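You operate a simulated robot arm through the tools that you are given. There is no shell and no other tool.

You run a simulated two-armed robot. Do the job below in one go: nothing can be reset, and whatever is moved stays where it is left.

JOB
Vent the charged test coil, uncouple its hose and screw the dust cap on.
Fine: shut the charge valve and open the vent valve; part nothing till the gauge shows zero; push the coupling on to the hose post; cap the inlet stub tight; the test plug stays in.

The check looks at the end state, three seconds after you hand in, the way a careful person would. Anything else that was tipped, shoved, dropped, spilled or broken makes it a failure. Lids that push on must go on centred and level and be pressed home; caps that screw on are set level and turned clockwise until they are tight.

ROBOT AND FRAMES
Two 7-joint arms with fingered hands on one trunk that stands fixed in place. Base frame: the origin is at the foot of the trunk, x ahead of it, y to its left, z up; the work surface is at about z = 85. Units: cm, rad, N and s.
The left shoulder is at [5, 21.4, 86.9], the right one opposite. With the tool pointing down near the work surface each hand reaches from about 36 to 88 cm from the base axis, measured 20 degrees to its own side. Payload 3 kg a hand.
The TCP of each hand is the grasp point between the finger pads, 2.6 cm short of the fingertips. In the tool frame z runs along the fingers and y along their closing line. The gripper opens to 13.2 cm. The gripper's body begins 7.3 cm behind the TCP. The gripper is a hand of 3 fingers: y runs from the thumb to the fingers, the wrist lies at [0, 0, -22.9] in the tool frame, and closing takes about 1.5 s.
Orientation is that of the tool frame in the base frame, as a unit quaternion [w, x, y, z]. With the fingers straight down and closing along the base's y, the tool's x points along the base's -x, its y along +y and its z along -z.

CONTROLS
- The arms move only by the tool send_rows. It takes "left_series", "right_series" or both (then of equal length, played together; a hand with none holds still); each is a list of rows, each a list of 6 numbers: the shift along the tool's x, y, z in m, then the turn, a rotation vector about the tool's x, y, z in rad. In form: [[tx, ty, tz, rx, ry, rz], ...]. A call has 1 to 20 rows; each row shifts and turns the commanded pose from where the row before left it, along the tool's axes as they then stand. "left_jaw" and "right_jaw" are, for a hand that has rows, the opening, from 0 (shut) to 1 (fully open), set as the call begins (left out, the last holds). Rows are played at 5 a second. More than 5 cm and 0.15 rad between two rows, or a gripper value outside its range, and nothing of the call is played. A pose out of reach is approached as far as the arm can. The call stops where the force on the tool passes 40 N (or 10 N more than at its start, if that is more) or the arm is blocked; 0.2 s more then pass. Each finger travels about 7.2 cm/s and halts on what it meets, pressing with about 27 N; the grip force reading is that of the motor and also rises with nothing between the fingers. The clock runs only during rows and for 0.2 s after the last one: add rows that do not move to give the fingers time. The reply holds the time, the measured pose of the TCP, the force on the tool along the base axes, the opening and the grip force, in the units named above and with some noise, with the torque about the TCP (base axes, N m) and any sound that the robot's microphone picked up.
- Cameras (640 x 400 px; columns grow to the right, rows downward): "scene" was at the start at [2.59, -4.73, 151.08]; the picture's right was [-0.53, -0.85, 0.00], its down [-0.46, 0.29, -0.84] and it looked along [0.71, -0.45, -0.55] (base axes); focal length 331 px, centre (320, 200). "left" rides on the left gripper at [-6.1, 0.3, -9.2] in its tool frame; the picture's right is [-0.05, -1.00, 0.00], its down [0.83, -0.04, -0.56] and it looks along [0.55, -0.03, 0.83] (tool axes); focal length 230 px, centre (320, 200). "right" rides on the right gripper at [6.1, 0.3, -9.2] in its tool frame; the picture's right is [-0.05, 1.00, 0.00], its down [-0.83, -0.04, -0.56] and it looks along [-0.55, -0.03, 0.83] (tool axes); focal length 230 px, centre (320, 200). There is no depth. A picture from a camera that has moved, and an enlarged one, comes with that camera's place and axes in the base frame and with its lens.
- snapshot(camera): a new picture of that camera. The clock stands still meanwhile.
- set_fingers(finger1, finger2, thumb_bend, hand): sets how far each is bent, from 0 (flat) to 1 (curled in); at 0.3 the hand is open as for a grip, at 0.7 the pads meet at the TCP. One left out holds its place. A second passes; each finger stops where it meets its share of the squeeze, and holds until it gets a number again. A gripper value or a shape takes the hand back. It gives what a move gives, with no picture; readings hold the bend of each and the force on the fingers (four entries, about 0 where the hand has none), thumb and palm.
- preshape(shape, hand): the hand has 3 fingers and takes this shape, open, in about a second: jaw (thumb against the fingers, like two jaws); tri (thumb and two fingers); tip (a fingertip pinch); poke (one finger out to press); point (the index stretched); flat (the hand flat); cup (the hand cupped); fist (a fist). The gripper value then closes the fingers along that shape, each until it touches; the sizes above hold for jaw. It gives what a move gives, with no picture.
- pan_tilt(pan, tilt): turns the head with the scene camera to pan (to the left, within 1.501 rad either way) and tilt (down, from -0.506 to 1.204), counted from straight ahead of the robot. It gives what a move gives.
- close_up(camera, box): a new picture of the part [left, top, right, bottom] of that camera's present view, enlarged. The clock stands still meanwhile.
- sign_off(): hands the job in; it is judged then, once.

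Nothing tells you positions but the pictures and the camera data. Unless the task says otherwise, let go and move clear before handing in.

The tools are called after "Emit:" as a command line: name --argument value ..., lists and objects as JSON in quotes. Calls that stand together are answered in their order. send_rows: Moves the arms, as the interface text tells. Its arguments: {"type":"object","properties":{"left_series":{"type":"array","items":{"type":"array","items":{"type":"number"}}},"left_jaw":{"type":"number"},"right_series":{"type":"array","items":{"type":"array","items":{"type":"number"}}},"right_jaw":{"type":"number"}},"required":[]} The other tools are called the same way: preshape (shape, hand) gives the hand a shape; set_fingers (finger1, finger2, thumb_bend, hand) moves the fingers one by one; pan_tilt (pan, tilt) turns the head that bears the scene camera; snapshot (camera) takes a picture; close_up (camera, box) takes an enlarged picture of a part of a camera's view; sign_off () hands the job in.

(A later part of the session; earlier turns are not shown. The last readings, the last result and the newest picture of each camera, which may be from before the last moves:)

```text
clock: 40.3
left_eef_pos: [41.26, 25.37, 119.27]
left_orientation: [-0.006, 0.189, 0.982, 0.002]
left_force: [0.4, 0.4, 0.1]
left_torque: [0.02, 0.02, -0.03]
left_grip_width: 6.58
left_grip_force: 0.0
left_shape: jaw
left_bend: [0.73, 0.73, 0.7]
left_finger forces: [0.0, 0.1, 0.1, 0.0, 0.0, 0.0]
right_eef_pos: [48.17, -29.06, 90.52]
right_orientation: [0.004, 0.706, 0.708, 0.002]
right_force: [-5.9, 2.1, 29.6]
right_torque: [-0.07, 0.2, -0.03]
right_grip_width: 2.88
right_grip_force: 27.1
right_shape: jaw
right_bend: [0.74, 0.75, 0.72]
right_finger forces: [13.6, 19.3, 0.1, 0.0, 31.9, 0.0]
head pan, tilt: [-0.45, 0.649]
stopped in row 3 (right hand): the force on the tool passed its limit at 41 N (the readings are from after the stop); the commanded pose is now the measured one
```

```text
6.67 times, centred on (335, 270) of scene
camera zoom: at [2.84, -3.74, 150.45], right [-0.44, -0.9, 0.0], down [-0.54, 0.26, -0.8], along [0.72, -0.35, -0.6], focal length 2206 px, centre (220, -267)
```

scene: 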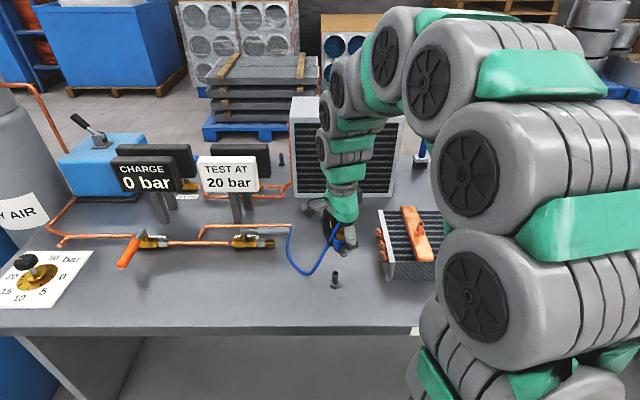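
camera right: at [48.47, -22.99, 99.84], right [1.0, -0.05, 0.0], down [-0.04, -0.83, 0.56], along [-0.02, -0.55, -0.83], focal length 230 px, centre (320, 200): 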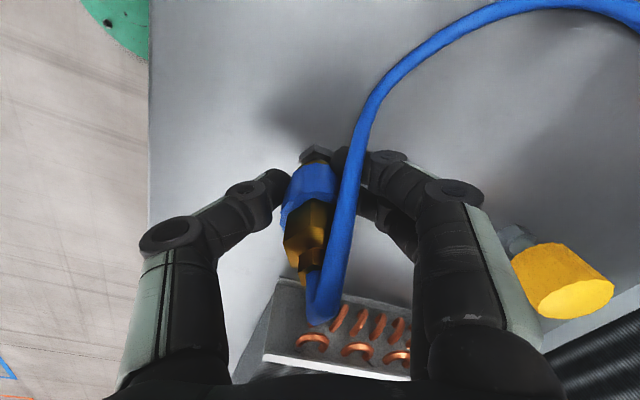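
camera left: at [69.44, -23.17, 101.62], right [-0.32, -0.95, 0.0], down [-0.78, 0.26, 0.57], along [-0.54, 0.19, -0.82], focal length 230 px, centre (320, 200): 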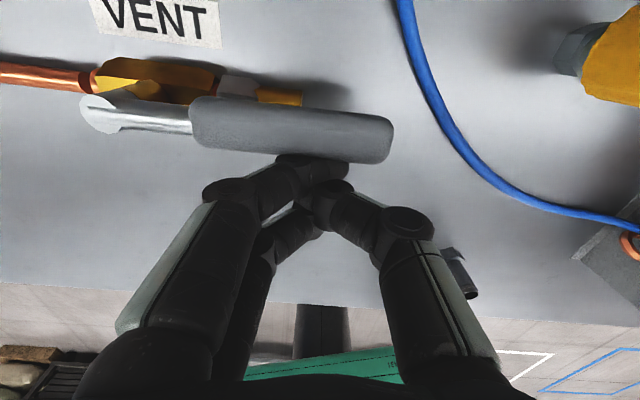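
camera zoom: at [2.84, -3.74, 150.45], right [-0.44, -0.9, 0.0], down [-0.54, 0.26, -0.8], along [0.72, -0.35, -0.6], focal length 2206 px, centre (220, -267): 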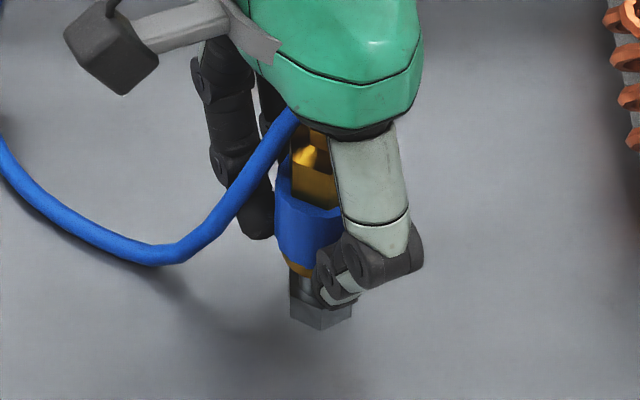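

It's stiff at this point. I'll compare the seating geometry on the coil stub and on the post more closely before pressing harder.

Emit:
close_up --camera "scene" --box '[405, 195, 435, 225]'

Emit:
close_up --camera "scene" --box '[320, 255, 350, 290]'

Emit:
snapshot --camera "scene"

```text
13.33 times, centred on (420, 210) of scene
camera zoom: at [2.84, -3.74, 150.45], right [-0.44, -0.9, 0.0], down [-0.54, 0.26, -0.8], along [0.72, -0.35, -0.6], focal length 4413 px, centre (-1013, 67)
```

zoom: 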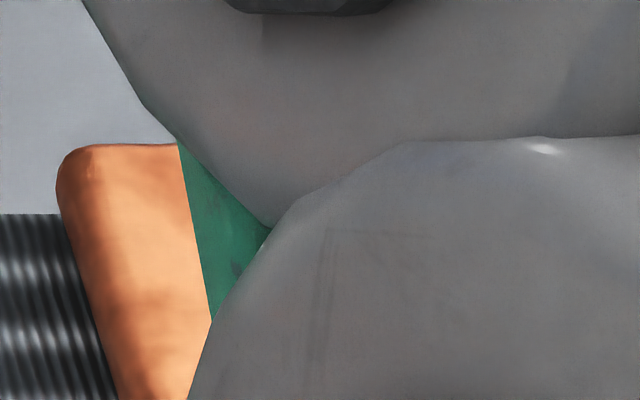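

```text
11.43 times, centred on (335, 272) of scene
camera zoom: at [2.84, -3.74, 150.45], right [-0.44, -0.9, 0.0], down [-0.54, 0.26, -0.8], along [0.72, -0.35, -0.6], focal length 3782 px, centre (149, -629)
```

zoom: 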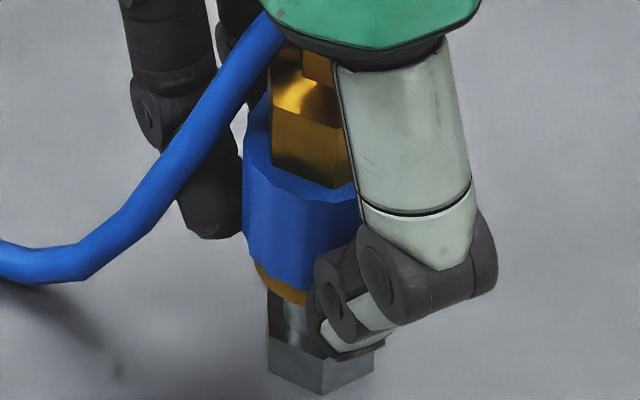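

```text
taken
```

scene: 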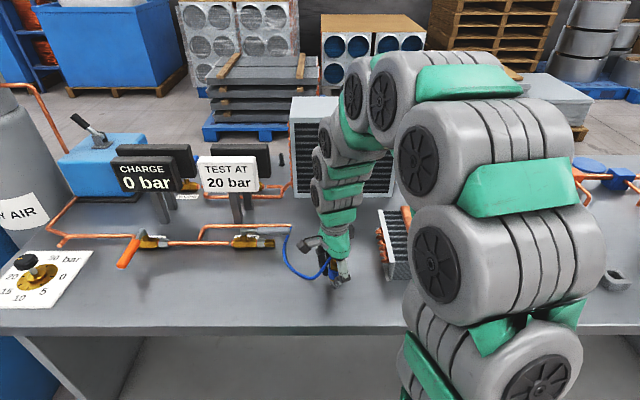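

Two independent measurements (image position and apparent nipple width) put the seated height at z≈91.05. Contact came exactly there, and after that the fingers only slid down the sleeve, so the coupling is home. I'll relax the push and open the fingers.

Emit:
send_rows --right_series '[[0, 0, -0.001, 0, 0, 0], [0, 0, 0, 0, 0, 0]]'

Emit:
send_rows --right_series '[[0, 0, 0, 0, 0, 0], [0, 0, 0, 0, 0, 0], [0, 0, 0, 0, 0, 0], [0, 0, 0, 0, 0, 0], [0, 0, 0, 0, 0, 0]]' --right_jaw 0.6

Emit:
snapshot --camera "right"

Emit:
close_up --camera "scene" --box '[310, 240, 360, 300]'

```text
clock: 40.9
left_eef_pos: [41.18, 25.43, 119.11]
left_orientation: [-0.005, 0.19, 0.982, 0.001]
left_force: [0.5, -0.5, 0.3]
left_torque: [0.0, 0.03, 0.0]
left_grip_width: 6.58
left_grip_force: 0.0
left_shape: jaw
left_bend: [0.73, 0.73, 0.7]
left_finger forces: [0.0, 0.0, 0.1, 0.0, 0.0, 0.0]
right_eef_pos: [48.07, -29.05, 90.5]
right_orientation: [0.003, 0.706, 0.708, 0.001]
right_force: [-3.8, 1.1, 20.2]
right_torque: [-0.11, 0.12, -0.01]
right_grip_width: 2.86
right_grip_force: 26.3
right_shape: jaw
right_bend: [0.74, 0.74, 0.72]
right_finger forces: [13.3, 18.8, 0.1, 0.0, 28.7, 0.0]
head pan, tilt: [-0.45, 0.649]
```

```text
clock: 42.1
left_eef_pos: [41.3, 25.21, 119.12]
left_orientation: [-0.005, 0.189, 0.982, 0.002]
left_force: [0.5, -0.2, -0.4]
left_torque: [0.01, 0.01, 0.01]
left_grip_width: 6.59
left_grip_force: 0.0
left_shape: jaw
left_bend: [0.73, 0.73, 0.7]
left_finger forces: [0.1, 0.1, 0.1, 0.0, 0.0, 0.1]
right_eef_pos: [48.01, -28.99, 90.52]
right_orientation: [0.004, 0.706, 0.708, 0.002]
right_force: [-0.5, 0.8, 0.3]
right_torque: [0.0, 0.0, -0.01]
right_grip_width: 7.9
right_grip_force: 0.1
right_shape: jaw
right_bend: [0.71, 0.71, 0.71]
right_finger forces: [0.0, 0.0, 0.0, 0.0, 0.1, 0.0]
head pan, tilt: [-0.45, 0.649]
```

```text
taken
camera right: at [48.45, -22.92, 99.83], right [1.0, -0.05, 0.01], down [-0.05, -0.83, 0.56], along [-0.02, -0.56, -0.83], focal length 230 px, centre (320, 200)
```

right: 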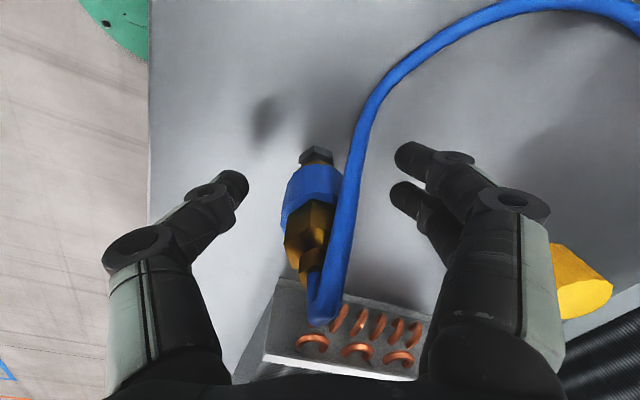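

```text
6.67 times, centred on (335, 270) of scene
camera zoom: at [2.87, -3.76, 150.45], right [-0.44, -0.9, 0.0], down [-0.54, 0.26, -0.8], along [0.72, -0.35, -0.6], focal length 2206 px, centre (220, -267)
```

zoom: 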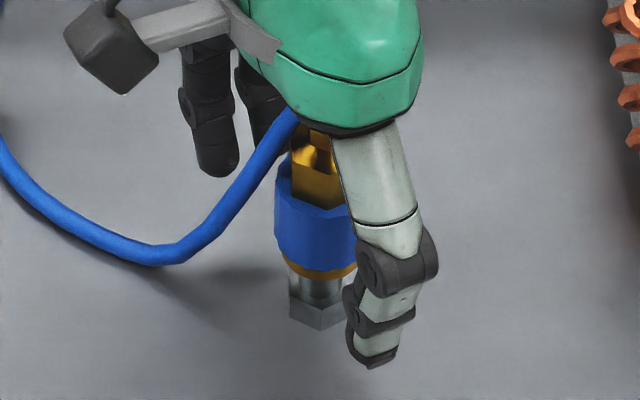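

The coupling stands upright on the post. I'll lift the hand clear and inspect it.

Emit:
send_rows --right_series '[[0, 0, -0.03, 0, 0, 0], [0, 0, -0.04, 0, 0, 0], [0, 0, -0.045, 0, 0, 0], [-0.03, 0, -0.03, 0, 0, 0], [-0.04, 0, 0, 0, 0, 0], [0, 0, 0, 0, 0, 0]]' --right_jaw 0.8

Emit:
close_up --camera "scene" --box '[310, 235, 360, 295]'

Emit:
snapshot --camera "right"

Emit:
snapshot --camera "scene"

```text
clock: 43.5
left_eef_pos: [41.34, 25.5, 119.19]
left_orientation: [-0.005, 0.19, 0.982, 0.002]
left_force: [-0.2, 0.6, 0.3]
left_torque: [0.0, -0.01, -0.01]
left_grip_width: 6.58
left_grip_force: 0.0
left_shape: jaw
left_bend: [0.73, 0.73, 0.7]
left_finger forces: [0.0, 0.0, 0.1, 0.0, 0.0, 0.0]
right_eef_pos: [47.93, -35.96, 104.97]
right_orientation: [0.003, 0.706, 0.708, 0.003]
right_force: [1.2, -0.9, -0.5]
right_torque: [0.02, -0.02, 0.0]
right_grip_width: 10.55
right_grip_force: 0.1
right_shape: jaw
right_bend: [0.59, 0.59, 0.56]
right_finger forces: [0.1, 0.0, 0.0, 0.0, 0.0, 0.0]
head pan, tilt: [-0.45, 0.649]
```

```text
6.67 times, centred on (335, 265) of scene
camera zoom: at [2.88, -3.76, 150.45], right [-0.44, -0.9, 0.0], down [-0.54, 0.26, -0.8], along [0.72, -0.35, -0.6], focal length 2206 px, centre (220, -233)
```

zoom: 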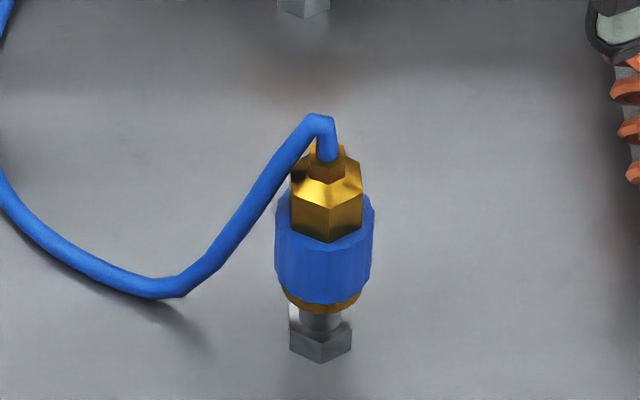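

```text
taken
camera right: at [48.27, -29.9, 114.3], right [1.0, -0.05, 0.01], down [-0.05, -0.83, 0.56], along [-0.02, -0.56, -0.83], focal length 230 px, centre (320, 200)
```

right: 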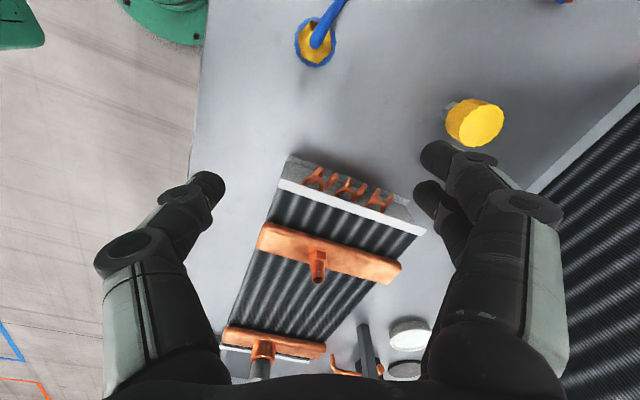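

```text
taken
```

scene: 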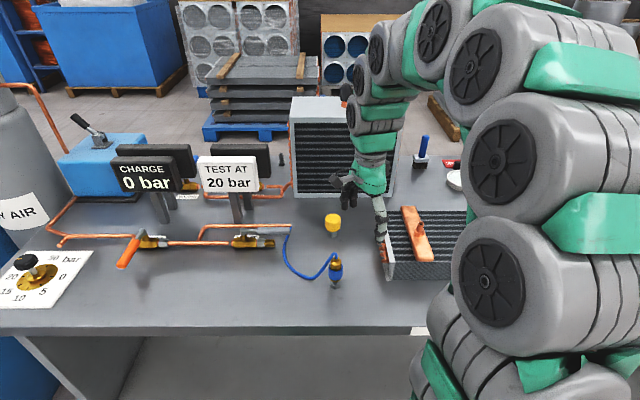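

The coupling stands straight, but a bit of nipple still shows above the hex. To be sure it's home, I'll go back, set the fingertips on the sleeve's upper shoulder and press so nothing can slip.

Emit:
send_rows --right_series '[[0.035, 0.0005, 0, 0, 0, 0], [0.034, 0, 0, 0, 0, 0], [0, 0, 0.04, 0, 0, 0], [0, 0, 0.04, 0, 0, 0], [0, 0, 0.015, 0, 0, 0], [0, 0, 0, 0, 0, 0]]' --right_jaw 0.6

Emit:
send_rows --right_series '[[0, 0, 0, 0, 0, 0], [0, 0, 0, 0, 0, 0], [0, 0, 0, 0, 0, 0], [0, 0, 0, 0, 0, 0], [0, 0, 0, 0, 0, 0], [0, 0, 0, 0, 0, 0]]' --right_jaw 0

Emit:
snapshot --camera "right"

Emit:
close_up --camera "scene" --box '[310, 235, 360, 295]'

```text
clock: 44.9
left_eef_pos: [41.3, 25.31, 119.15]
left_orientation: [-0.005, 0.189, 0.982, 0.002]
left_force: [-0.6, 0.5, 0.7]
left_torque: [0.0, -0.03, 0.0]
left_grip_width: 6.59
left_grip_force: 0.0
left_shape: jaw
left_bend: [0.73, 0.73, 0.7]
left_finger forces: [0.0, 0.0, 0.0, 0.1, 0.0, 0.0]
right_eef_pos: [48.17, -29.14, 95.56]
right_orientation: [0.003, 0.706, 0.708, 0.002]
right_force: [0.4, 0.8, -0.1]
right_torque: [0.0, -0.02, 0.01]
right_grip_width: 7.97
right_grip_force: 0.1
right_shape: jaw
right_bend: [0.71, 0.71, 0.71]
right_finger forces: [0.0, 0.0, 0.1, 0.0, 0.1, 0.0]
head pan, tilt: [-0.45, 0.649]
```

```text
clock: 46.3
left_eef_pos: [41.24, 25.38, 119.13]
left_orientation: [-0.006, 0.189, 0.982, 0.002]
left_force: [0.4, -0.4, 0.0]
left_torque: [0.02, -0.01, 0.03]
left_grip_width: 6.59
left_grip_force: 0.0
left_shape: jaw
left_bend: [0.73, 0.73, 0.7]
left_finger forces: [0.0, 0.1, 0.1, 0.1, 0.0, 0.0]
right_eef_pos: [48.21, -29.1, 95.61]
right_orientation: [0.003, 0.706, 0.708, 0.002]
right_force: [-0.2, 0.5, -0.6]
right_torque: [0.02, 0.0, 0.0]
right_grip_width: 2.14
right_grip_force: 27.2
right_shape: jaw
right_bend: [0.71, 0.73, 0.7]
right_finger forces: [10.2, 12.2, 0.0, 0.0, 24.3, 0.0]
head pan, tilt: [-0.45, 0.649]
```

```text
taken
camera right: at [48.52, -22.99, 104.8], right [1.0, -0.05, 0.01], down [-0.05, -0.83, 0.56], along [-0.02, -0.56, -0.83], focal length 230 px, centre (320, 200)
```

right: 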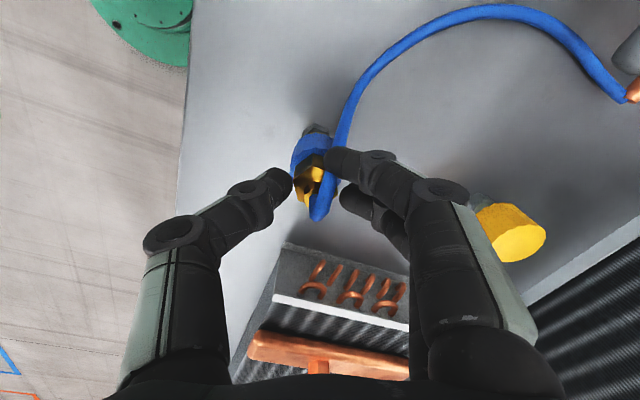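

```text
6.67 times, centred on (335, 265) of scene
camera zoom: at [2.88, -3.76, 150.45], right [-0.44, -0.9, 0.0], down [-0.54, 0.26, -0.8], along [0.72, -0.35, -0.6], focal length 2206 px, centre (220, -233)
```

zoom: 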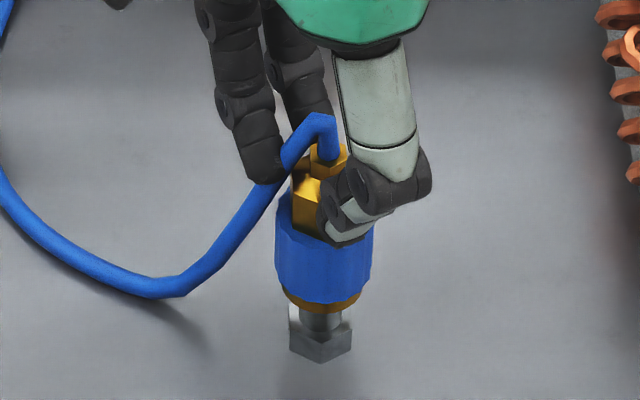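

The fingertips hold the brass hex just above the sleeve. I'll press down in small steps.

Emit:
send_rows --right_series '[[0, 0, 0.002, 0, 0, 0], [0, 0, 0.002, 0, 0, 0], [0, 0, 0.002, 0, 0, 0], [0, 0, 0.002, 0, 0, 0], [0, 0, 0.002, 0, 0, 0], [0, 0, 0.002, 0, 0, 0], [0, 0, 0.002, 0, 0, 0]]'

Emit:
close_up --camera "scene" --box '[310, 235, 360, 295]'

```text
clock: 47.1
left_eef_pos: [41.19, 25.33, 119.15]
left_orientation: [-0.005, 0.19, 0.982, 0.002]
left_force: [-1.0, -0.4, -0.9]
left_torque: [-0.01, -0.02, -0.02]
left_grip_width: 6.59
left_grip_force: 0.0
left_shape: jaw
left_bend: [0.73, 0.73, 0.7]
left_finger forces: [0.1, 0.0, 0.0, 0.0, 0.0, 0.0]
right_eef_pos: [48.32, -29.05, 95.37]
right_orientation: [0.006, 0.706, 0.708, 0.004]
right_force: [-5.2, 5.0, 25.0]
right_torque: [0.07, 0.31, -0.01]
right_grip_width: 2.5
right_grip_force: 26.8
right_shape: jaw
right_bend: [0.72, 0.74, 0.72]
right_finger forces: [13.6, 14.5, 0.0, 0.0, 34.0, 0.0]
head pan, tilt: [-0.45, 0.649]
stopped in row 3 (right hand): the force on the tool passed its limit at 42 N (the readings are from after the stop); the commanded pose is now the measured one
```

```text
6.67 times, centred on (335, 265) of scene
camera zoom: at [2.84, -3.74, 150.45], right [-0.44, -0.9, 0.0], down [-0.54, 0.26, -0.8], along [0.72, -0.35, -0.6], focal length 2206 px, centre (220, -233)
```

zoom: 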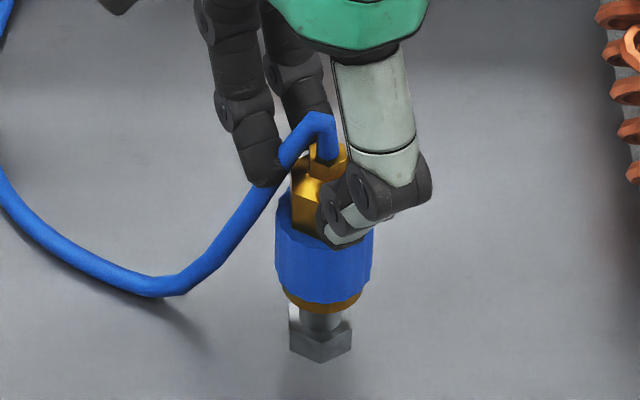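

The coupling didn't move at all under 42 N, so it's fully home. I'll let go, lift straight up, and move over the yellow cap while winding the wrist counter-clockwise to leave room for screwing.

Emit:
send_rows --right_series '[[0, 0, 0, 0, 0, 0], [0, 0, 0, 0, 0, 0], [0, 0, 0, 0, 0, 0], [0, 0, 0, 0, 0, 0], [0, 0, -0.03, 0, 0, 0], [0, 0, -0.04, 0, 0, 0], [0, 0, -0.045, 0, 0, 0], [-0.021, 0.04, 0, 0, 0, 0], [-0.021, 0.04, 0, 0, 0, 0], [-0.021, 0.04, 0, 0, 0, 0], [-0.021, 0.04, 0, 0, 0, 0], [0, 0, 0, 0, 0, 0]]' --right_jaw 0.75

Emit:
send_rows --right_series '[[0, 0, 0, 0, 0, -0.1477], [0, 0, 0, 0, 0, -0.1477], [0, 0, 0, 0, 0, -0.1477], [0, 0, 0, 0, 0, -0.1477], [0, 0, 0, 0, 0, -0.1477], [0, 0, 0, 0, 0, -0.1477], [0, 0, 0, 0, 0, -0.1477], [0, 0, 0, 0, 0, -0.1477], [0, 0, 0, 0, 0, -0.1477], [0, 0, 0, 0, 0, -0.1477], [0, 0, 0, 0, 0, -0.1477], [0, 0, 0, 0, 0, -0.1477], [0, 0, 0, 0, 0, -0.1477], [0, 0, 0, 0, 0, 0]]'

Emit:
snapshot --camera "right"

Emit:
snapshot --camera "scene"

Emit:
close_up --camera "scene" --box '[300, 195, 370, 295]'

```text
clock: 49.7
left_eef_pos: [41.26, 25.38, 119.22]
left_orientation: [-0.005, 0.189, 0.982, 0.002]
left_force: [0.1, 0.2, 0.2]
left_torque: [0.05, 0.0, 0.0]
left_grip_width: 6.59
left_grip_force: 0.0
left_shape: jaw
left_bend: [0.73, 0.73, 0.7]
left_finger forces: [0.0, 0.1, 0.0, 0.1, 0.1, 0.1]
right_eef_pos: [64.08, -37.58, 106.92]
right_orientation: [0.004, 0.706, 0.708, 0.003]
right_force: [-0.2, 0.6, -1.5]
right_torque: [0.03, 0.02, 0.05]
right_grip_width: 9.9
right_grip_force: 0.1
right_shape: jaw
right_bend: [0.64, 0.64, 0.6]
right_finger forces: [0.0, 0.1, 0.0, 0.0, 0.0, 0.1]
head pan, tilt: [-0.45, 0.649]
```

```text
clock: 52.7
left_eef_pos: [41.34, 25.2, 119.23]
left_orientation: [-0.004, 0.188, 0.982, 0.002]
left_force: [-0.2, 0.2, -0.4]
left_torque: [-0.03, 0.0, 0.01]
left_grip_width: 6.57
left_grip_force: 0.1
left_shape: jaw
left_bend: [0.73, 0.73, 0.7]
left_finger forces: [0.1, 0.1, 0.1, 0.1, 0.0, 0.0]
right_eef_pos: [64.14, -37.42, 106.84]
right_orientation: [0.006, -0.175, 0.984, -0.001]
right_force: [0.1, 0.1, -0.7]
right_torque: [0.0, -0.02, 0.0]
right_grip_width: 9.89
right_grip_force: 0.1
right_shape: jaw
right_bend: [0.64, 0.64, 0.6]
right_finger forces: [0.0, 0.0, 0.1, 0.0, 0.1, 0.0]
head pan, tilt: [-0.45, 0.649]
```

```text
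taken
camera right: at [58.25, -39.35, 116.06], right [-0.3, 0.96, 0.0], down [0.79, 0.25, 0.56], along [0.54, 0.16, -0.83], focal length 230 px, centre (320, 200)
```

right: 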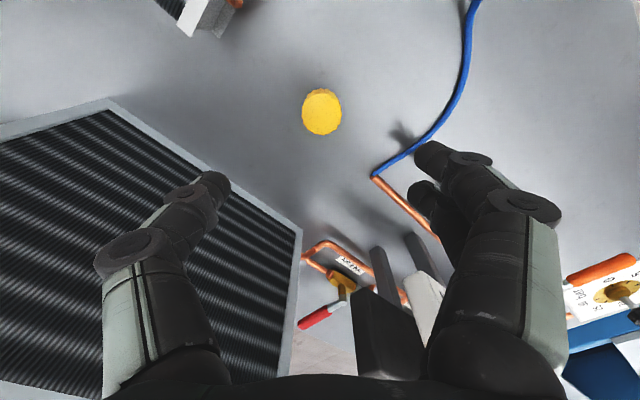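

```text
taken
```

scene: 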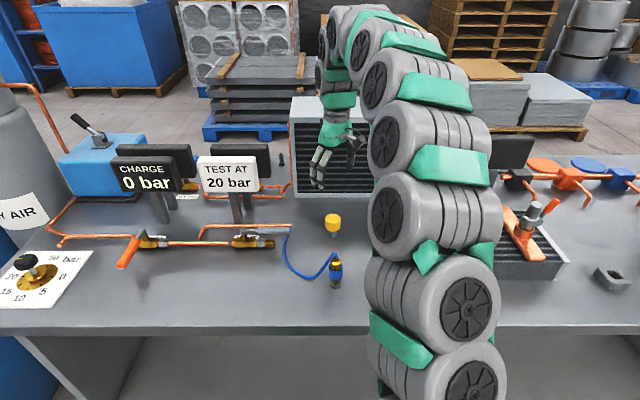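

```text
4.00 times, centred on (335, 245) of scene
camera zoom: at [2.88, -3.76, 150.45], right [-0.44, -0.9, 0.0], down [-0.54, 0.26, -0.8], along [0.72, -0.35, -0.6], focal length 1324 px, centre (260, 20)
```

zoom: 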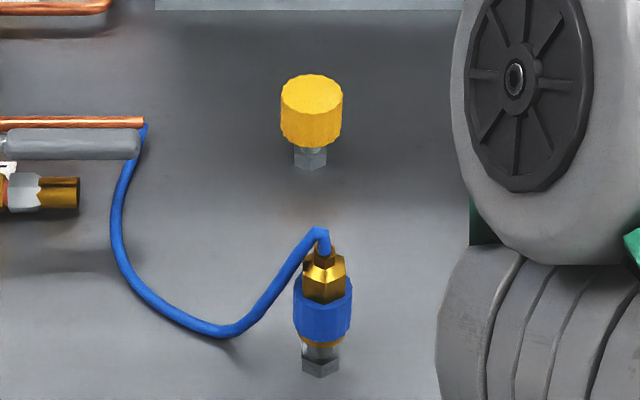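

The coupling sits upright on the post. The cap is at about (64.2,−37.5), with its top at z≈92.3 and a diameter of about 4.2 cm. I'll lower the hand around it.

Emit:
send_rows --right_series '[[0, 0, 0.04, -0.004, 0.011, 0], [0, 0, 0.04, 0, 0, 0], [0, 0, 0.03, 0, 0, 0], [0, 0, 0, 0, 0, 0]]'

Emit:
snapshot --camera "right"

Emit:
close_up --camera "scene" --box '[290, 180, 380, 280]'

```text
clock: 53.7
left_eef_pos: [41.21, 25.25, 119.21]
left_orientation: [-0.005, 0.189, 0.982, 0.002]
left_force: [-0.8, -0.3, -0.8]
left_torque: [0.01, 0.01, 0.01]
left_grip_width: 6.56
left_grip_force: 0.2
left_shape: jaw
left_bend: [0.73, 0.73, 0.7]
left_finger forces: [0.0, 0.0, 0.1, 0.0, 0.0, 0.1]
right_eef_pos: [64.37, -37.58, 95.88]
right_orientation: [0.0, -0.173, 0.985, -0.001]
right_force: [-0.2, -1.1, -0.4]
right_torque: [-0.01, -0.03, -0.01]
right_grip_width: 9.87
right_grip_force: 0.1
right_shape: jaw
right_bend: [0.64, 0.64, 0.6]
right_finger forces: [0.1, 0.1, 0.0, 0.0, 0.0, 0.0]
head pan, tilt: [-0.45, 0.649]
```

```text
taken
camera right: at [58.46, -39.38, 105.13], right [-0.29, 0.96, 0.0], down [0.79, 0.24, 0.56], along [0.53, 0.16, -0.83], focal length 230 px, centre (320, 200)
```

right: 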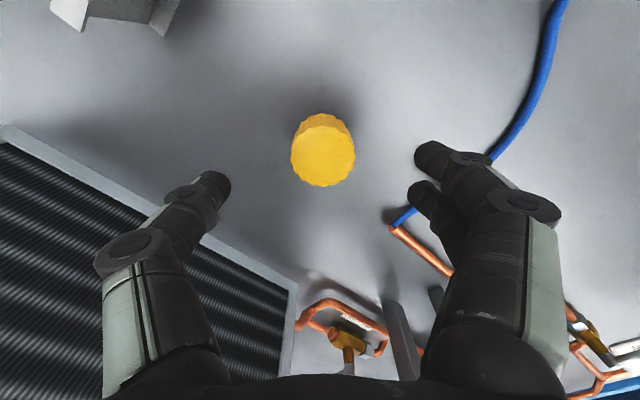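

```text
4.00 times, centred on (335, 230) of scene
camera zoom: at [2.87, -3.76, 150.45], right [-0.44, -0.9, 0.0], down [-0.54, 0.26, -0.8], along [0.72, -0.35, -0.6], focal length 1324 px, centre (260, 80)
```

zoom: 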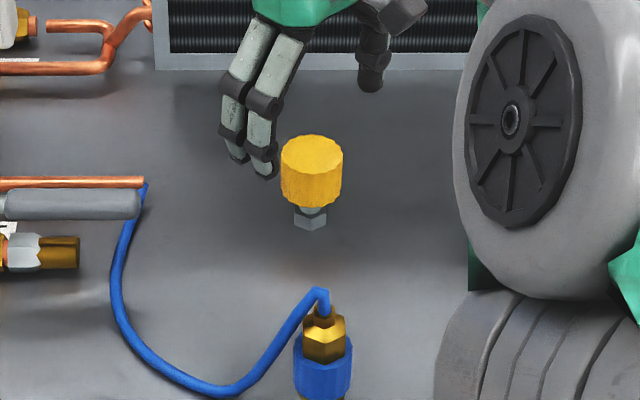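

The hand is about 3 mm off. I'll correct, finish the descent and close on the cap.

Emit:
send_rows --right_series '[[0.0024, 0.0022, 0.02, 0, 0, 0], [0, 0, 0.02, 0, 0, 0], [0, 0, 0.006, 0, 0, 0], [0, 0, 0, 0, 0, 0]]'

Emit:
snapshot --camera "right"

Emit:
close_up --camera "scene" --box '[290, 180, 380, 280]'

```text
clock: 54.7
left_eef_pos: [41.31, 25.38, 119.07]
left_orientation: [-0.005, 0.19, 0.982, 0.002]
left_force: [0.4, 0.5, 0.0]
left_torque: [0.02, 0.01, -0.01]
left_grip_width: 6.6
left_grip_force: 0.1
left_shape: jaw
left_bend: [0.73, 0.73, 0.7]
left_finger forces: [0.0, 0.1, 0.0, 0.1, 0.0, 0.0]
right_eef_pos: [63.82, -37.34, 91.27]
right_orientation: [-0.001, -0.174, 0.985, 0.0]
right_force: [-0.3, 0.2, 0.0]
right_torque: [0.01, 0.02, 0.02]
right_grip_width: 9.87
right_grip_force: 0.0
right_shape: jaw
right_bend: [0.64, 0.64, 0.6]
right_finger forces: [0.0, 0.0, 0.1, 0.1, 0.0, 0.0]
head pan, tilt: [-0.45, 0.649]
```

```text
taken
camera right: at [58.07, -39.23, 100.48], right [-0.29, 0.96, 0.0], down [0.8, 0.24, 0.55], along [0.53, 0.16, -0.83], focal length 230 px, centre (320, 200)
```

right: 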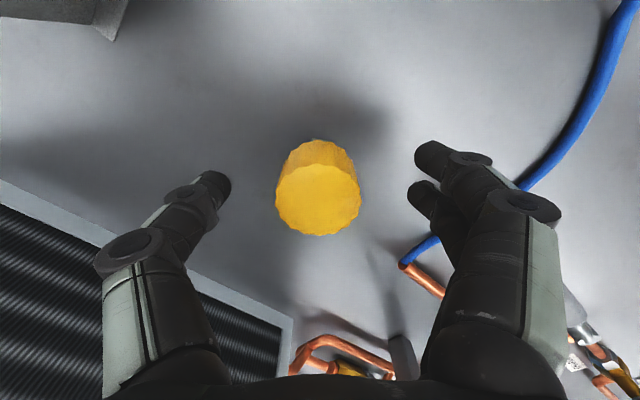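

```text
4.00 times, centred on (335, 230) of scene
camera zoom: at [2.87, -3.76, 150.45], right [-0.44, -0.9, 0.0], down [-0.54, 0.26, -0.8], along [0.72, -0.35, -0.6], focal length 1324 px, centre (260, 80)
```

zoom: 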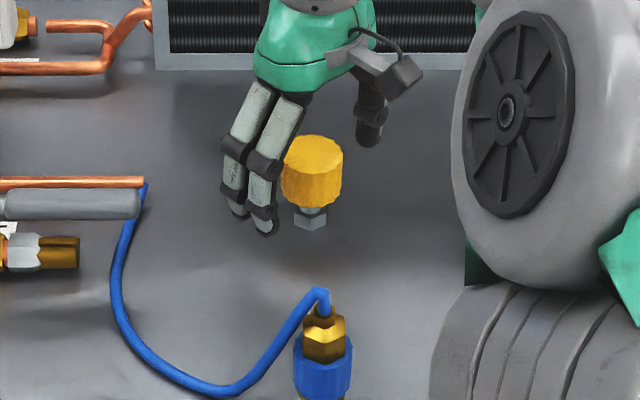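

The cap is centred between the fingers. Closing.

Emit:
send_rows --right_series '[[0, 0, 0, 0, 0, 0], [0, 0, 0, 0, 0, 0], [0, 0, 0, 0, 0, 0], [0, 0, 0, 0, 0, 0], [0, 0, 0, 0, 0, 0], [0, 0, 0, 0, 0, 0]]' --right_jaw 0

Emit:
snapshot --camera "right"

Emit:
close_up --camera "scene" --box '[290, 180, 380, 280]'

```text
clock: 56.1
left_eef_pos: [41.28, 25.31, 119.21]
left_orientation: [-0.005, 0.19, 0.982, 0.002]
left_force: [0.3, -0.3, 0.5]
left_torque: [-0.01, 0.02, 0.0]
left_grip_width: 6.57
left_grip_force: 0.0
left_shape: jaw
left_bend: [0.73, 0.73, 0.7]
left_finger forces: [0.1, 0.0, 0.0, 0.1, 0.0, 0.0]
right_eef_pos: [63.85, -37.42, 91.28]
right_orientation: [0.0, -0.175, 0.985, -0.001]
right_force: [-0.7, 0.3, -0.8]
right_torque: [-0.01, -0.02, -0.02]
right_grip_width: 3.4
right_grip_force: 26.9
right_shape: jaw
right_bend: [0.73, 0.73, 0.7]
right_finger forces: [10.1, 12.5, 0.1, 0.0, 24.5, 0.1]
head pan, tilt: [-0.45, 0.649]
```

```text
taken
camera right: at [58.07, -39.23, 100.49], right [-0.29, 0.96, 0.0], down [0.8, 0.24, 0.55], along [0.53, 0.16, -0.83], focal length 230 px, centre (320, 200)
```

right: 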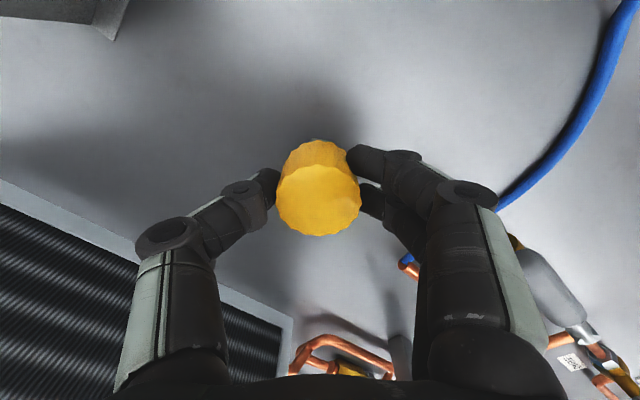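

```text
4.00 times, centred on (335, 230) of scene
camera zoom: at [2.88, -3.76, 150.45], right [-0.44, -0.9, 0.0], down [-0.54, 0.26, -0.8], along [0.72, -0.35, -0.6], focal length 1324 px, centre (260, 80)
```

zoom: 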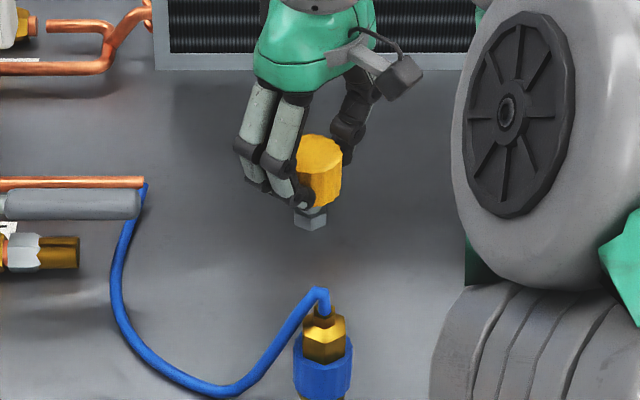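

I have the cap. I'll lift it gently to see whether it comes straight off its holder.

Emit:
send_rows --right_series '[[0, 0, -0.002, 0, 0, 0], [0, 0, -0.003, 0, 0, 0], [0, 0, -0.003, 0, 0, 0], [0, 0, 0, 0, 0, 0]]'

Emit:
close_up --camera "scene" --box '[290, 180, 380, 280]'

```text
clock: 57.1
left_eef_pos: [41.25, 25.24, 119.22]
left_orientation: [-0.004, 0.189, 0.982, 0.002]
left_force: [0.5, 1.1, 0.6]
left_torque: [0.01, 0.01, 0.0]
left_grip_width: 6.6
left_grip_force: 0.0
left_shape: jaw
left_bend: [0.73, 0.73, 0.7]
left_finger forces: [0.0, 0.0, 0.1, 0.0, 0.0, 0.0]
right_eef_pos: [63.81, -37.43, 92.16]
right_orientation: [0.0, -0.175, 0.985, -0.001]
right_force: [-1.9, 0.2, 0.0]
right_torque: [0.01, 0.06, -0.02]
right_grip_width: 3.38
right_grip_force: 27.1
right_shape: jaw
right_bend: [0.73, 0.73, 0.7]
right_finger forces: [10.9, 13.1, 0.0, 0.0, 24.6, 0.0]
head pan, tilt: [-0.45, 0.649]
```

```text
4.00 times, centred on (335, 230) of scene
camera zoom: at [2.87, -3.76, 150.45], right [-0.44, -0.9, 0.0], down [-0.54, 0.26, -0.8], along [0.72, -0.35, -0.6], focal length 1324 px, centre (260, 80)
```

zoom: 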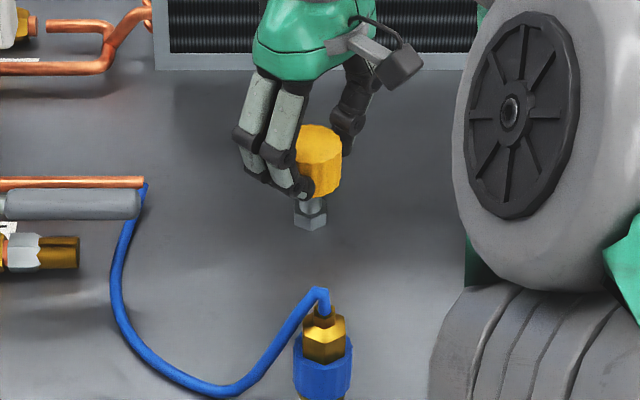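

It lifts freely. I'll raise it by about 8.8 cm and record where the holder appears below it, to use as an alignment reference.

Emit:
send_rows --right_series '[[0, 0, -0.01, 0, 0, 0], [0, 0, -0.02, 0, 0, 0], [0, 0, -0.03, 0, 0, 0], [0, 0, -0.02, 0, 0, 0], [0, 0, 0, 0, 0, 0]]'

Emit:
snapshot --camera "right"

Emit:
close_up --camera "right" --box '[270, 80, 370, 180]'

Emit:
close_up --camera "scene" --box '[290, 140, 380, 250]'

```text
clock: 58.3
left_eef_pos: [41.3, 25.34, 119.17]
left_orientation: [-0.005, 0.189, 0.982, 0.002]
left_force: [0.2, 0.1, 0.4]
left_torque: [0.01, 0.01, 0.01]
left_grip_width: 6.58
left_grip_force: 0.0
left_shape: jaw
left_bend: [0.73, 0.73, 0.7]
left_finger forces: [0.0, 0.1, 0.0, 0.0, 0.0, 0.1]
right_eef_pos: [63.94, -37.39, 99.98]
right_orientation: [-0.001, -0.174, 0.985, -0.001]
right_force: [-0.1, 0.5, -0.3]
right_torque: [0.0, 0.04, 0.0]
right_grip_width: 3.39
right_grip_force: 27.0
right_shape: jaw
right_bend: [0.73, 0.73, 0.7]
right_finger forces: [10.6, 12.9, 0.0, 0.0, 24.8, 0.0]
head pan, tilt: [-0.45, 0.649]
```

```text
taken
camera right: at [58.09, -39.25, 109.23], right [-0.29, 0.96, 0.0], down [0.8, 0.24, 0.55], along [0.53, 0.16, -0.83], focal length 230 px, centre (320, 200)
```

right: 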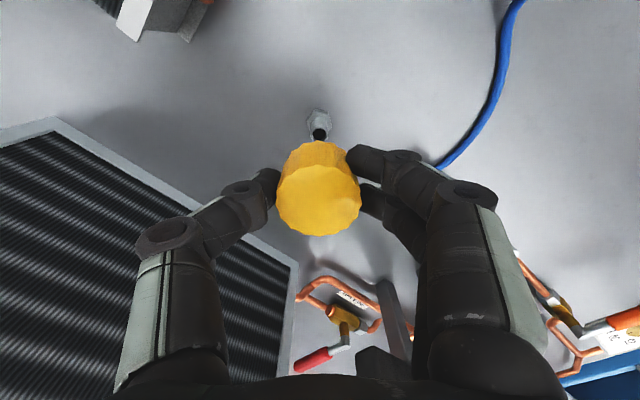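

```text
4.00 times, centred on (320, 130) of right
camera zoom: at [58.09, -39.25, 109.23], right [-0.29, 0.96, 0.0], down [0.8, 0.24, 0.55], along [0.53, 0.16, -0.83], focal length 920 px, centre (320, 480)
```

zoom: 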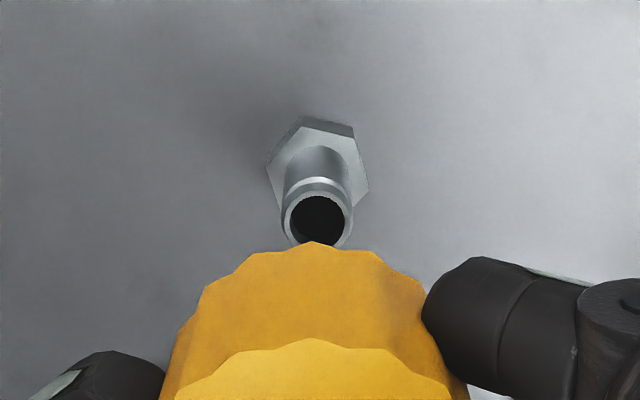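

```text
3.64 times, centred on (335, 195) of scene
camera zoom: at [2.88, -3.76, 150.45], right [-0.44, -0.9, 0.0], down [-0.54, 0.26, -0.8], along [0.72, -0.35, -0.6], focal length 1204 px, centre (266, 218)
```

zoom: 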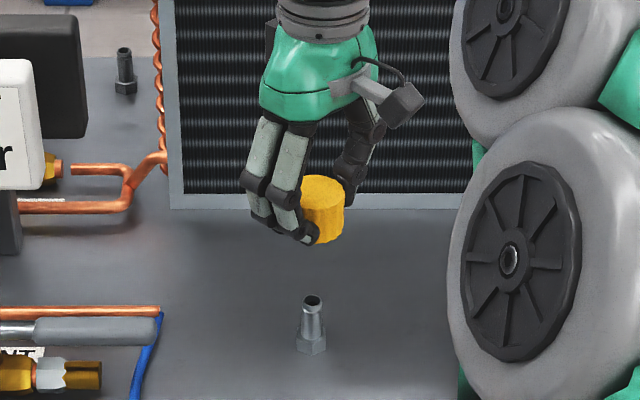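

The cap is held level, with the holder nipple at (318,218) in the zoom as a reference. I'll carry the cap up and over to the coil stub.

Emit:
send_rows --right_series '[[0, 0, -0.04, 0, 0, 0], [0, 0, -0.035, 0, 0, 0], [0.0418, -0.016, 0, 0, 0, 0], [0.0418, -0.016, 0, 0, 0, 0], [0.0418, -0.016, 0, 0, 0, 0], [0.0418, -0.016, 0, 0, 0, 0], [0.0418, -0.016, 0, 0, 0, 0], [0, 0, 0, 0, 0, 0], [0, 0, 0, 0, 0, 0]]'

Emit:
snapshot --camera "right"

Emit:
close_up --camera "right" --box '[270, 80, 370, 180]'

Emit:
snapshot --camera "scene"

```text
clock: 60.3
left_eef_pos: [41.24, 25.31, 119.12]
left_orientation: [-0.005, 0.189, 0.982, 0.002]
left_force: [1.5, -0.9, -0.1]
left_torque: [-0.01, -0.01, 0.01]
left_grip_width: 6.57
left_grip_force: 0.0
left_shape: jaw
left_bend: [0.73, 0.73, 0.7]
left_finger forces: [0.0, 0.1, 0.0, 0.0, 0.0, 0.0]
right_eef_pos: [46.92, -52.11, 107.41]
right_orientation: [0.0, -0.175, 0.985, -0.001]
right_force: [0.5, -0.4, -0.5]
right_torque: [0.0, -0.02, 0.01]
right_grip_width: 3.37
right_grip_force: 27.2
right_shape: jaw
right_bend: [0.73, 0.73, 0.7]
right_finger forces: [10.8, 12.7, 0.0, 0.0, 24.2, 0.0]
head pan, tilt: [-0.45, 0.649]
```

```text
taken
camera right: at [41.17, -53.88, 116.73], right [-0.29, 0.96, 0.0], down [0.8, 0.24, 0.55], along [0.53, 0.16, -0.83], focal length 230 px, centre (320, 200)
```

right: 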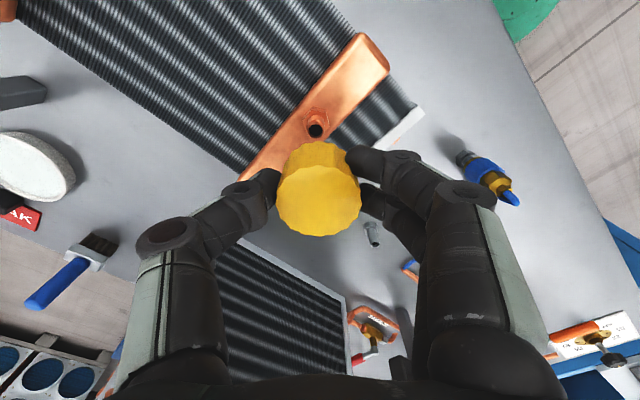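

```text
4.00 times, centred on (320, 130) of right
camera zoom: at [41.17, -53.88, 116.73], right [-0.29, 0.96, 0.0], down [0.8, 0.24, 0.55], along [0.53, 0.16, -0.83], focal length 920 px, centre (320, 480)
```

zoom: 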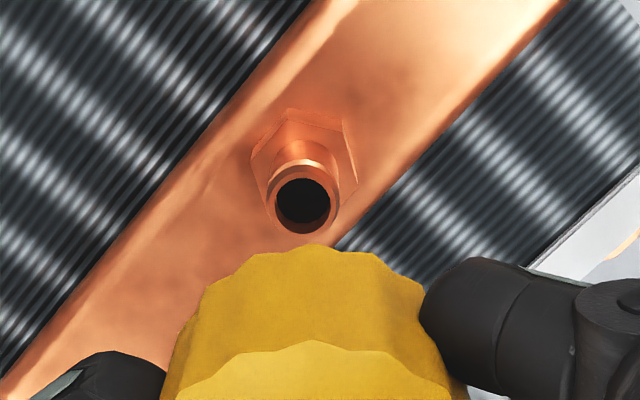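

```text
taken
```

scene: 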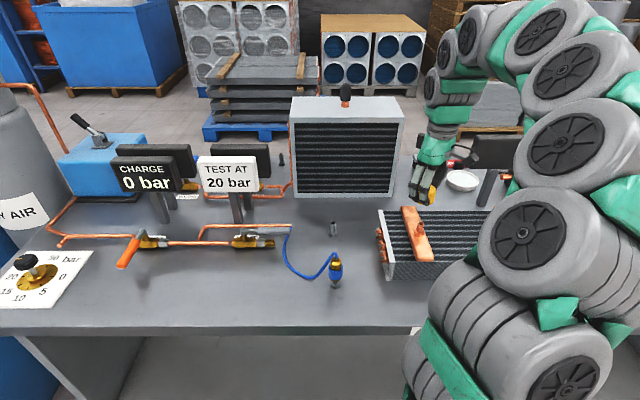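

The stub is 15 px off the reference both ways, about 3 mm. I'll correct and recheck.

Emit:
send_rows --right_series '[[0.0033, -0.003, 0, 0, 0, 0], [0, 0, 0, 0, 0, 0], [0, 0, 0, 0, 0, 0]]'

Emit:
close_up --camera "right" --box '[270, 80, 370, 180]'

Emit:
close_up --camera "scene" --box '[390, 150, 460, 260]'

```text
clock: 61.1
left_eef_pos: [41.29, 25.31, 119.13]
left_orientation: [-0.005, 0.189, 0.982, 0.0]
left_force: [0.6, -0.2, -0.3]
left_torque: [0.01, -0.01, -0.03]
left_grip_width: 6.59
left_grip_force: 0.1
left_shape: jaw
left_bend: [0.73, 0.73, 0.7]
left_finger forces: [0.1, 0.0, 0.0, 0.1, 0.0, 0.0]
right_eef_pos: [46.77, -52.48, 107.57]
right_orientation: [0.0, -0.173, 0.985, -0.001]
right_force: [0.1, 0.6, -0.8]
right_torque: [0.02, 0.01, -0.02]
right_grip_width: 3.39
right_grip_force: 27.4
right_shape: jaw
right_bend: [0.73, 0.73, 0.7]
right_finger forces: [10.8, 12.7, 0.0, 0.1, 24.3, 0.1]
head pan, tilt: [-0.45, 0.649]
```

```text
4.00 times, centred on (320, 130) of right
camera zoom: at [41.01, -54.26, 116.76], right [-0.29, 0.96, 0.0], down [0.8, 0.24, 0.55], along [0.53, 0.16, -0.83], focal length 920 px, centre (320, 480)
```

zoom: 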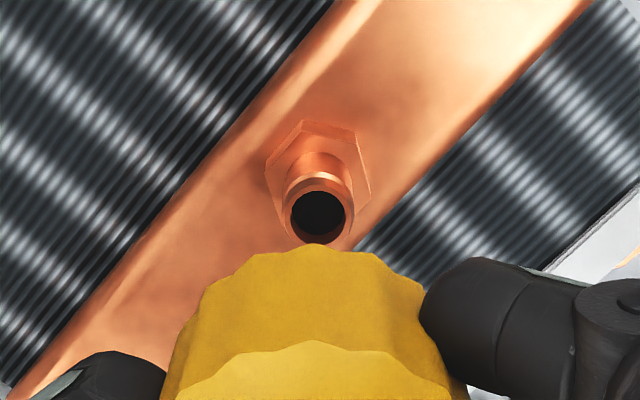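

```text
3.64 times, centred on (425, 205) of scene
camera zoom: at [2.88, -3.76, 150.45], right [-0.44, -0.9, 0.0], down [-0.54, 0.26, -0.8], along [0.72, -0.35, -0.6], focal length 1204 px, centre (-62, 182)
```

zoom: 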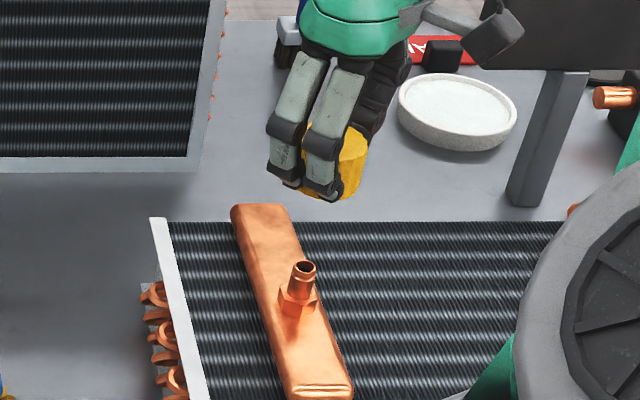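

The stub now matches the reference within 3 px. I'll lower the cap toward it.

Emit:
send_rows --right_series '[[0, 0, 0.02, 0, 0, 0], [0, 0, 0.02, 0, 0, 0], [0, 0, 0.01, 0, 0, 0], [0, 0, 0.008, 0, 0, 0], [0, 0, 0, 0, 0, 0]]'

Emit:
snapshot --camera "right"

Emit:
close_up --camera "scene" --box '[390, 170, 450, 250]'

```text
clock: 62.3
left_eef_pos: [41.35, 25.38, 119.2]
left_orientation: [-0.005, 0.189, 0.982, 0.001]
left_force: [-0.1, 0.9, -0.3]
left_torque: [0.02, 0.0, 0.01]
left_grip_width: 6.56
left_grip_force: 0.2
left_shape: jaw
left_bend: [0.73, 0.73, 0.7]
left_finger forces: [0.1, 0.0, 0.0, 0.0, 0.1, 0.0]
right_eef_pos: [46.83, -52.45, 101.77]
right_orientation: [-0.001, -0.175, 0.985, 0.0]
right_force: [0.2, 0.5, -0.3]
right_torque: [-0.03, 0.02, -0.06]
right_grip_width: 3.38
right_grip_force: 27.3
right_shape: jaw
right_bend: [0.73, 0.73, 0.7]
right_finger forces: [10.9, 12.6, 0.1, 0.0, 24.0, 0.0]
head pan, tilt: [-0.45, 0.649]
```

```text
taken
camera right: at [40.97, -54.23, 111.01], right [-0.29, 0.96, 0.0], down [0.8, 0.24, 0.55], along [0.53, 0.16, -0.83], focal length 230 px, centre (320, 200)
```

right: 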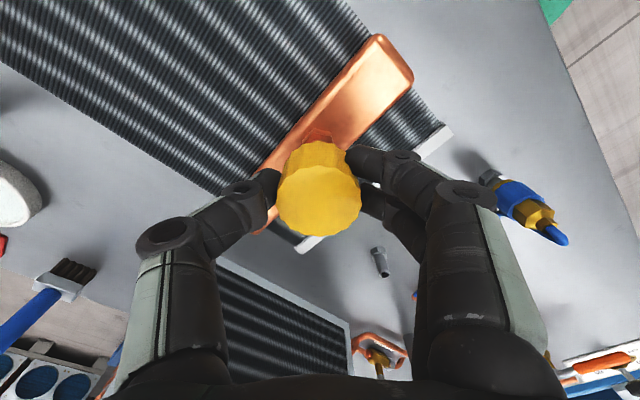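

```text
5.00 times, centred on (420, 210) of scene
camera zoom: at [2.87, -3.76, 150.45], right [-0.44, -0.9, 0.0], down [-0.54, 0.26, -0.8], along [0.72, -0.35, -0.6], focal length 1655 px, centre (-180, 150)
```

zoom: 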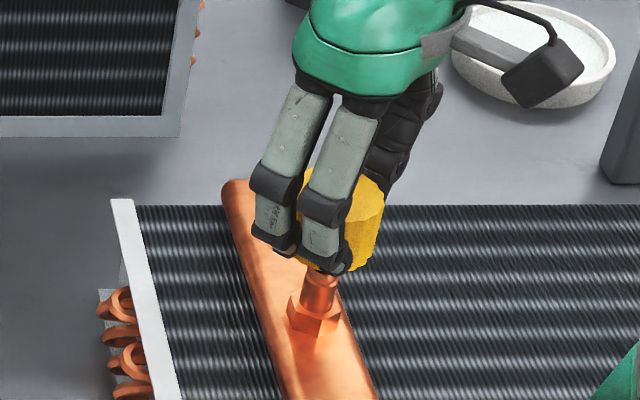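

Aligned. I'll go down slowly until it touches.

Emit:
send_rows --right_series '[[0, 0, 0.004, 0, 0, 0], [0, 0, 0.004, 0, 0, 0], [0, 0, 0.004, 0, 0, 0], [0, 0, 0.003, 0, 0, 0], [0, 0, 0.003, 0, 0, 0], [0, 0, 0, 0, 0, 0]]'

Emit:
close_up --camera "scene" --box '[390, 170, 450, 250]'

```text
clock: 63.7
left_eef_pos: [41.3, 25.21, 119.21]
left_orientation: [-0.004, 0.189, 0.982, 0.003]
left_force: [0.1, -0.1, 0.6]
left_torque: [-0.01, -0.03, -0.01]
left_grip_width: 6.59
left_grip_force: 0.1
left_shape: jaw
left_bend: [0.73, 0.73, 0.7]
left_finger forces: [0.0, 0.1, 0.1, 0.0, 0.0, 0.1]
right_eef_pos: [46.75, -52.61, 99.91]
right_orientation: [0.001, -0.174, 0.985, 0.0]
right_force: [0.1, -0.2, -0.2]
right_torque: [0.01, -0.04, -0.02]
right_grip_width: 3.35
right_grip_force: 27.1
right_shape: jaw
right_bend: [0.73, 0.73, 0.7]
right_finger forces: [10.9, 12.7, 0.0, 0.0, 24.1, 0.0]
head pan, tilt: [-0.45, 0.649]
```

```text
5.00 times, centred on (420, 210) of scene
camera zoom: at [2.88, -3.76, 150.45], right [-0.44, -0.9, 0.0], down [-0.54, 0.26, -0.8], along [0.72, -0.35, -0.6], focal length 1655 px, centre (-180, 150)
```

zoom: 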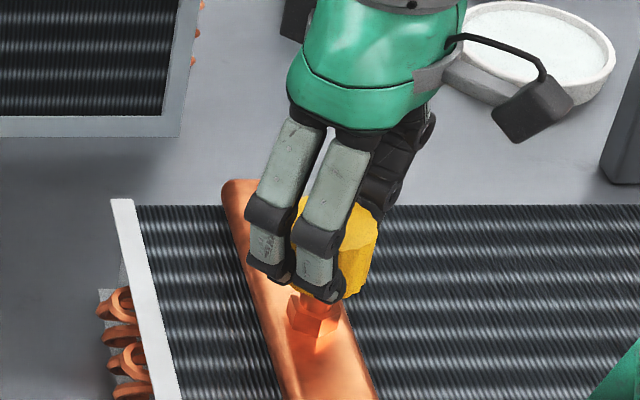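

Emit:
send_rows --right_series '[[0, 0, 0.002, 0, 0, 0], [0, 0, 0.002, 0, 0, 0], [0, 0, 0.002, 0, 0, 0], [0, 0, 0.002, 0, 0, 0], [0, 0, 0, 0, 0, 0]]'

```text
clock: 64.9
left_eef_pos: [41.2, 25.3, 119.24]
left_orientation: [-0.005, 0.19, 0.982, 0.002]
left_force: [0.7, 0.2, -0.3]
left_torque: [-0.01, -0.03, -0.02]
left_grip_width: 6.59
left_grip_force: 0.0
left_shape: jaw
left_bend: [0.73, 0.73, 0.7]
left_finger forces: [0.1, 0.1, 0.0, 0.1, 0.0, 0.0]
right_eef_pos: [46.85, -52.47, 99.15]
right_orientation: [0.0, -0.174, 0.985, -0.001]
right_force: [-7.5, 2.3, 3.9]
right_torque: [0.08, 0.22, 0.01]
right_grip_width: 3.37
right_grip_force: 26.6
right_shape: jaw
right_bend: [0.73, 0.73, 0.7]
right_finger forces: [15.3, 14.7, 0.0, 0.0, 24.4, 0.1]
head pan, tilt: [-0.45, 0.649]
```

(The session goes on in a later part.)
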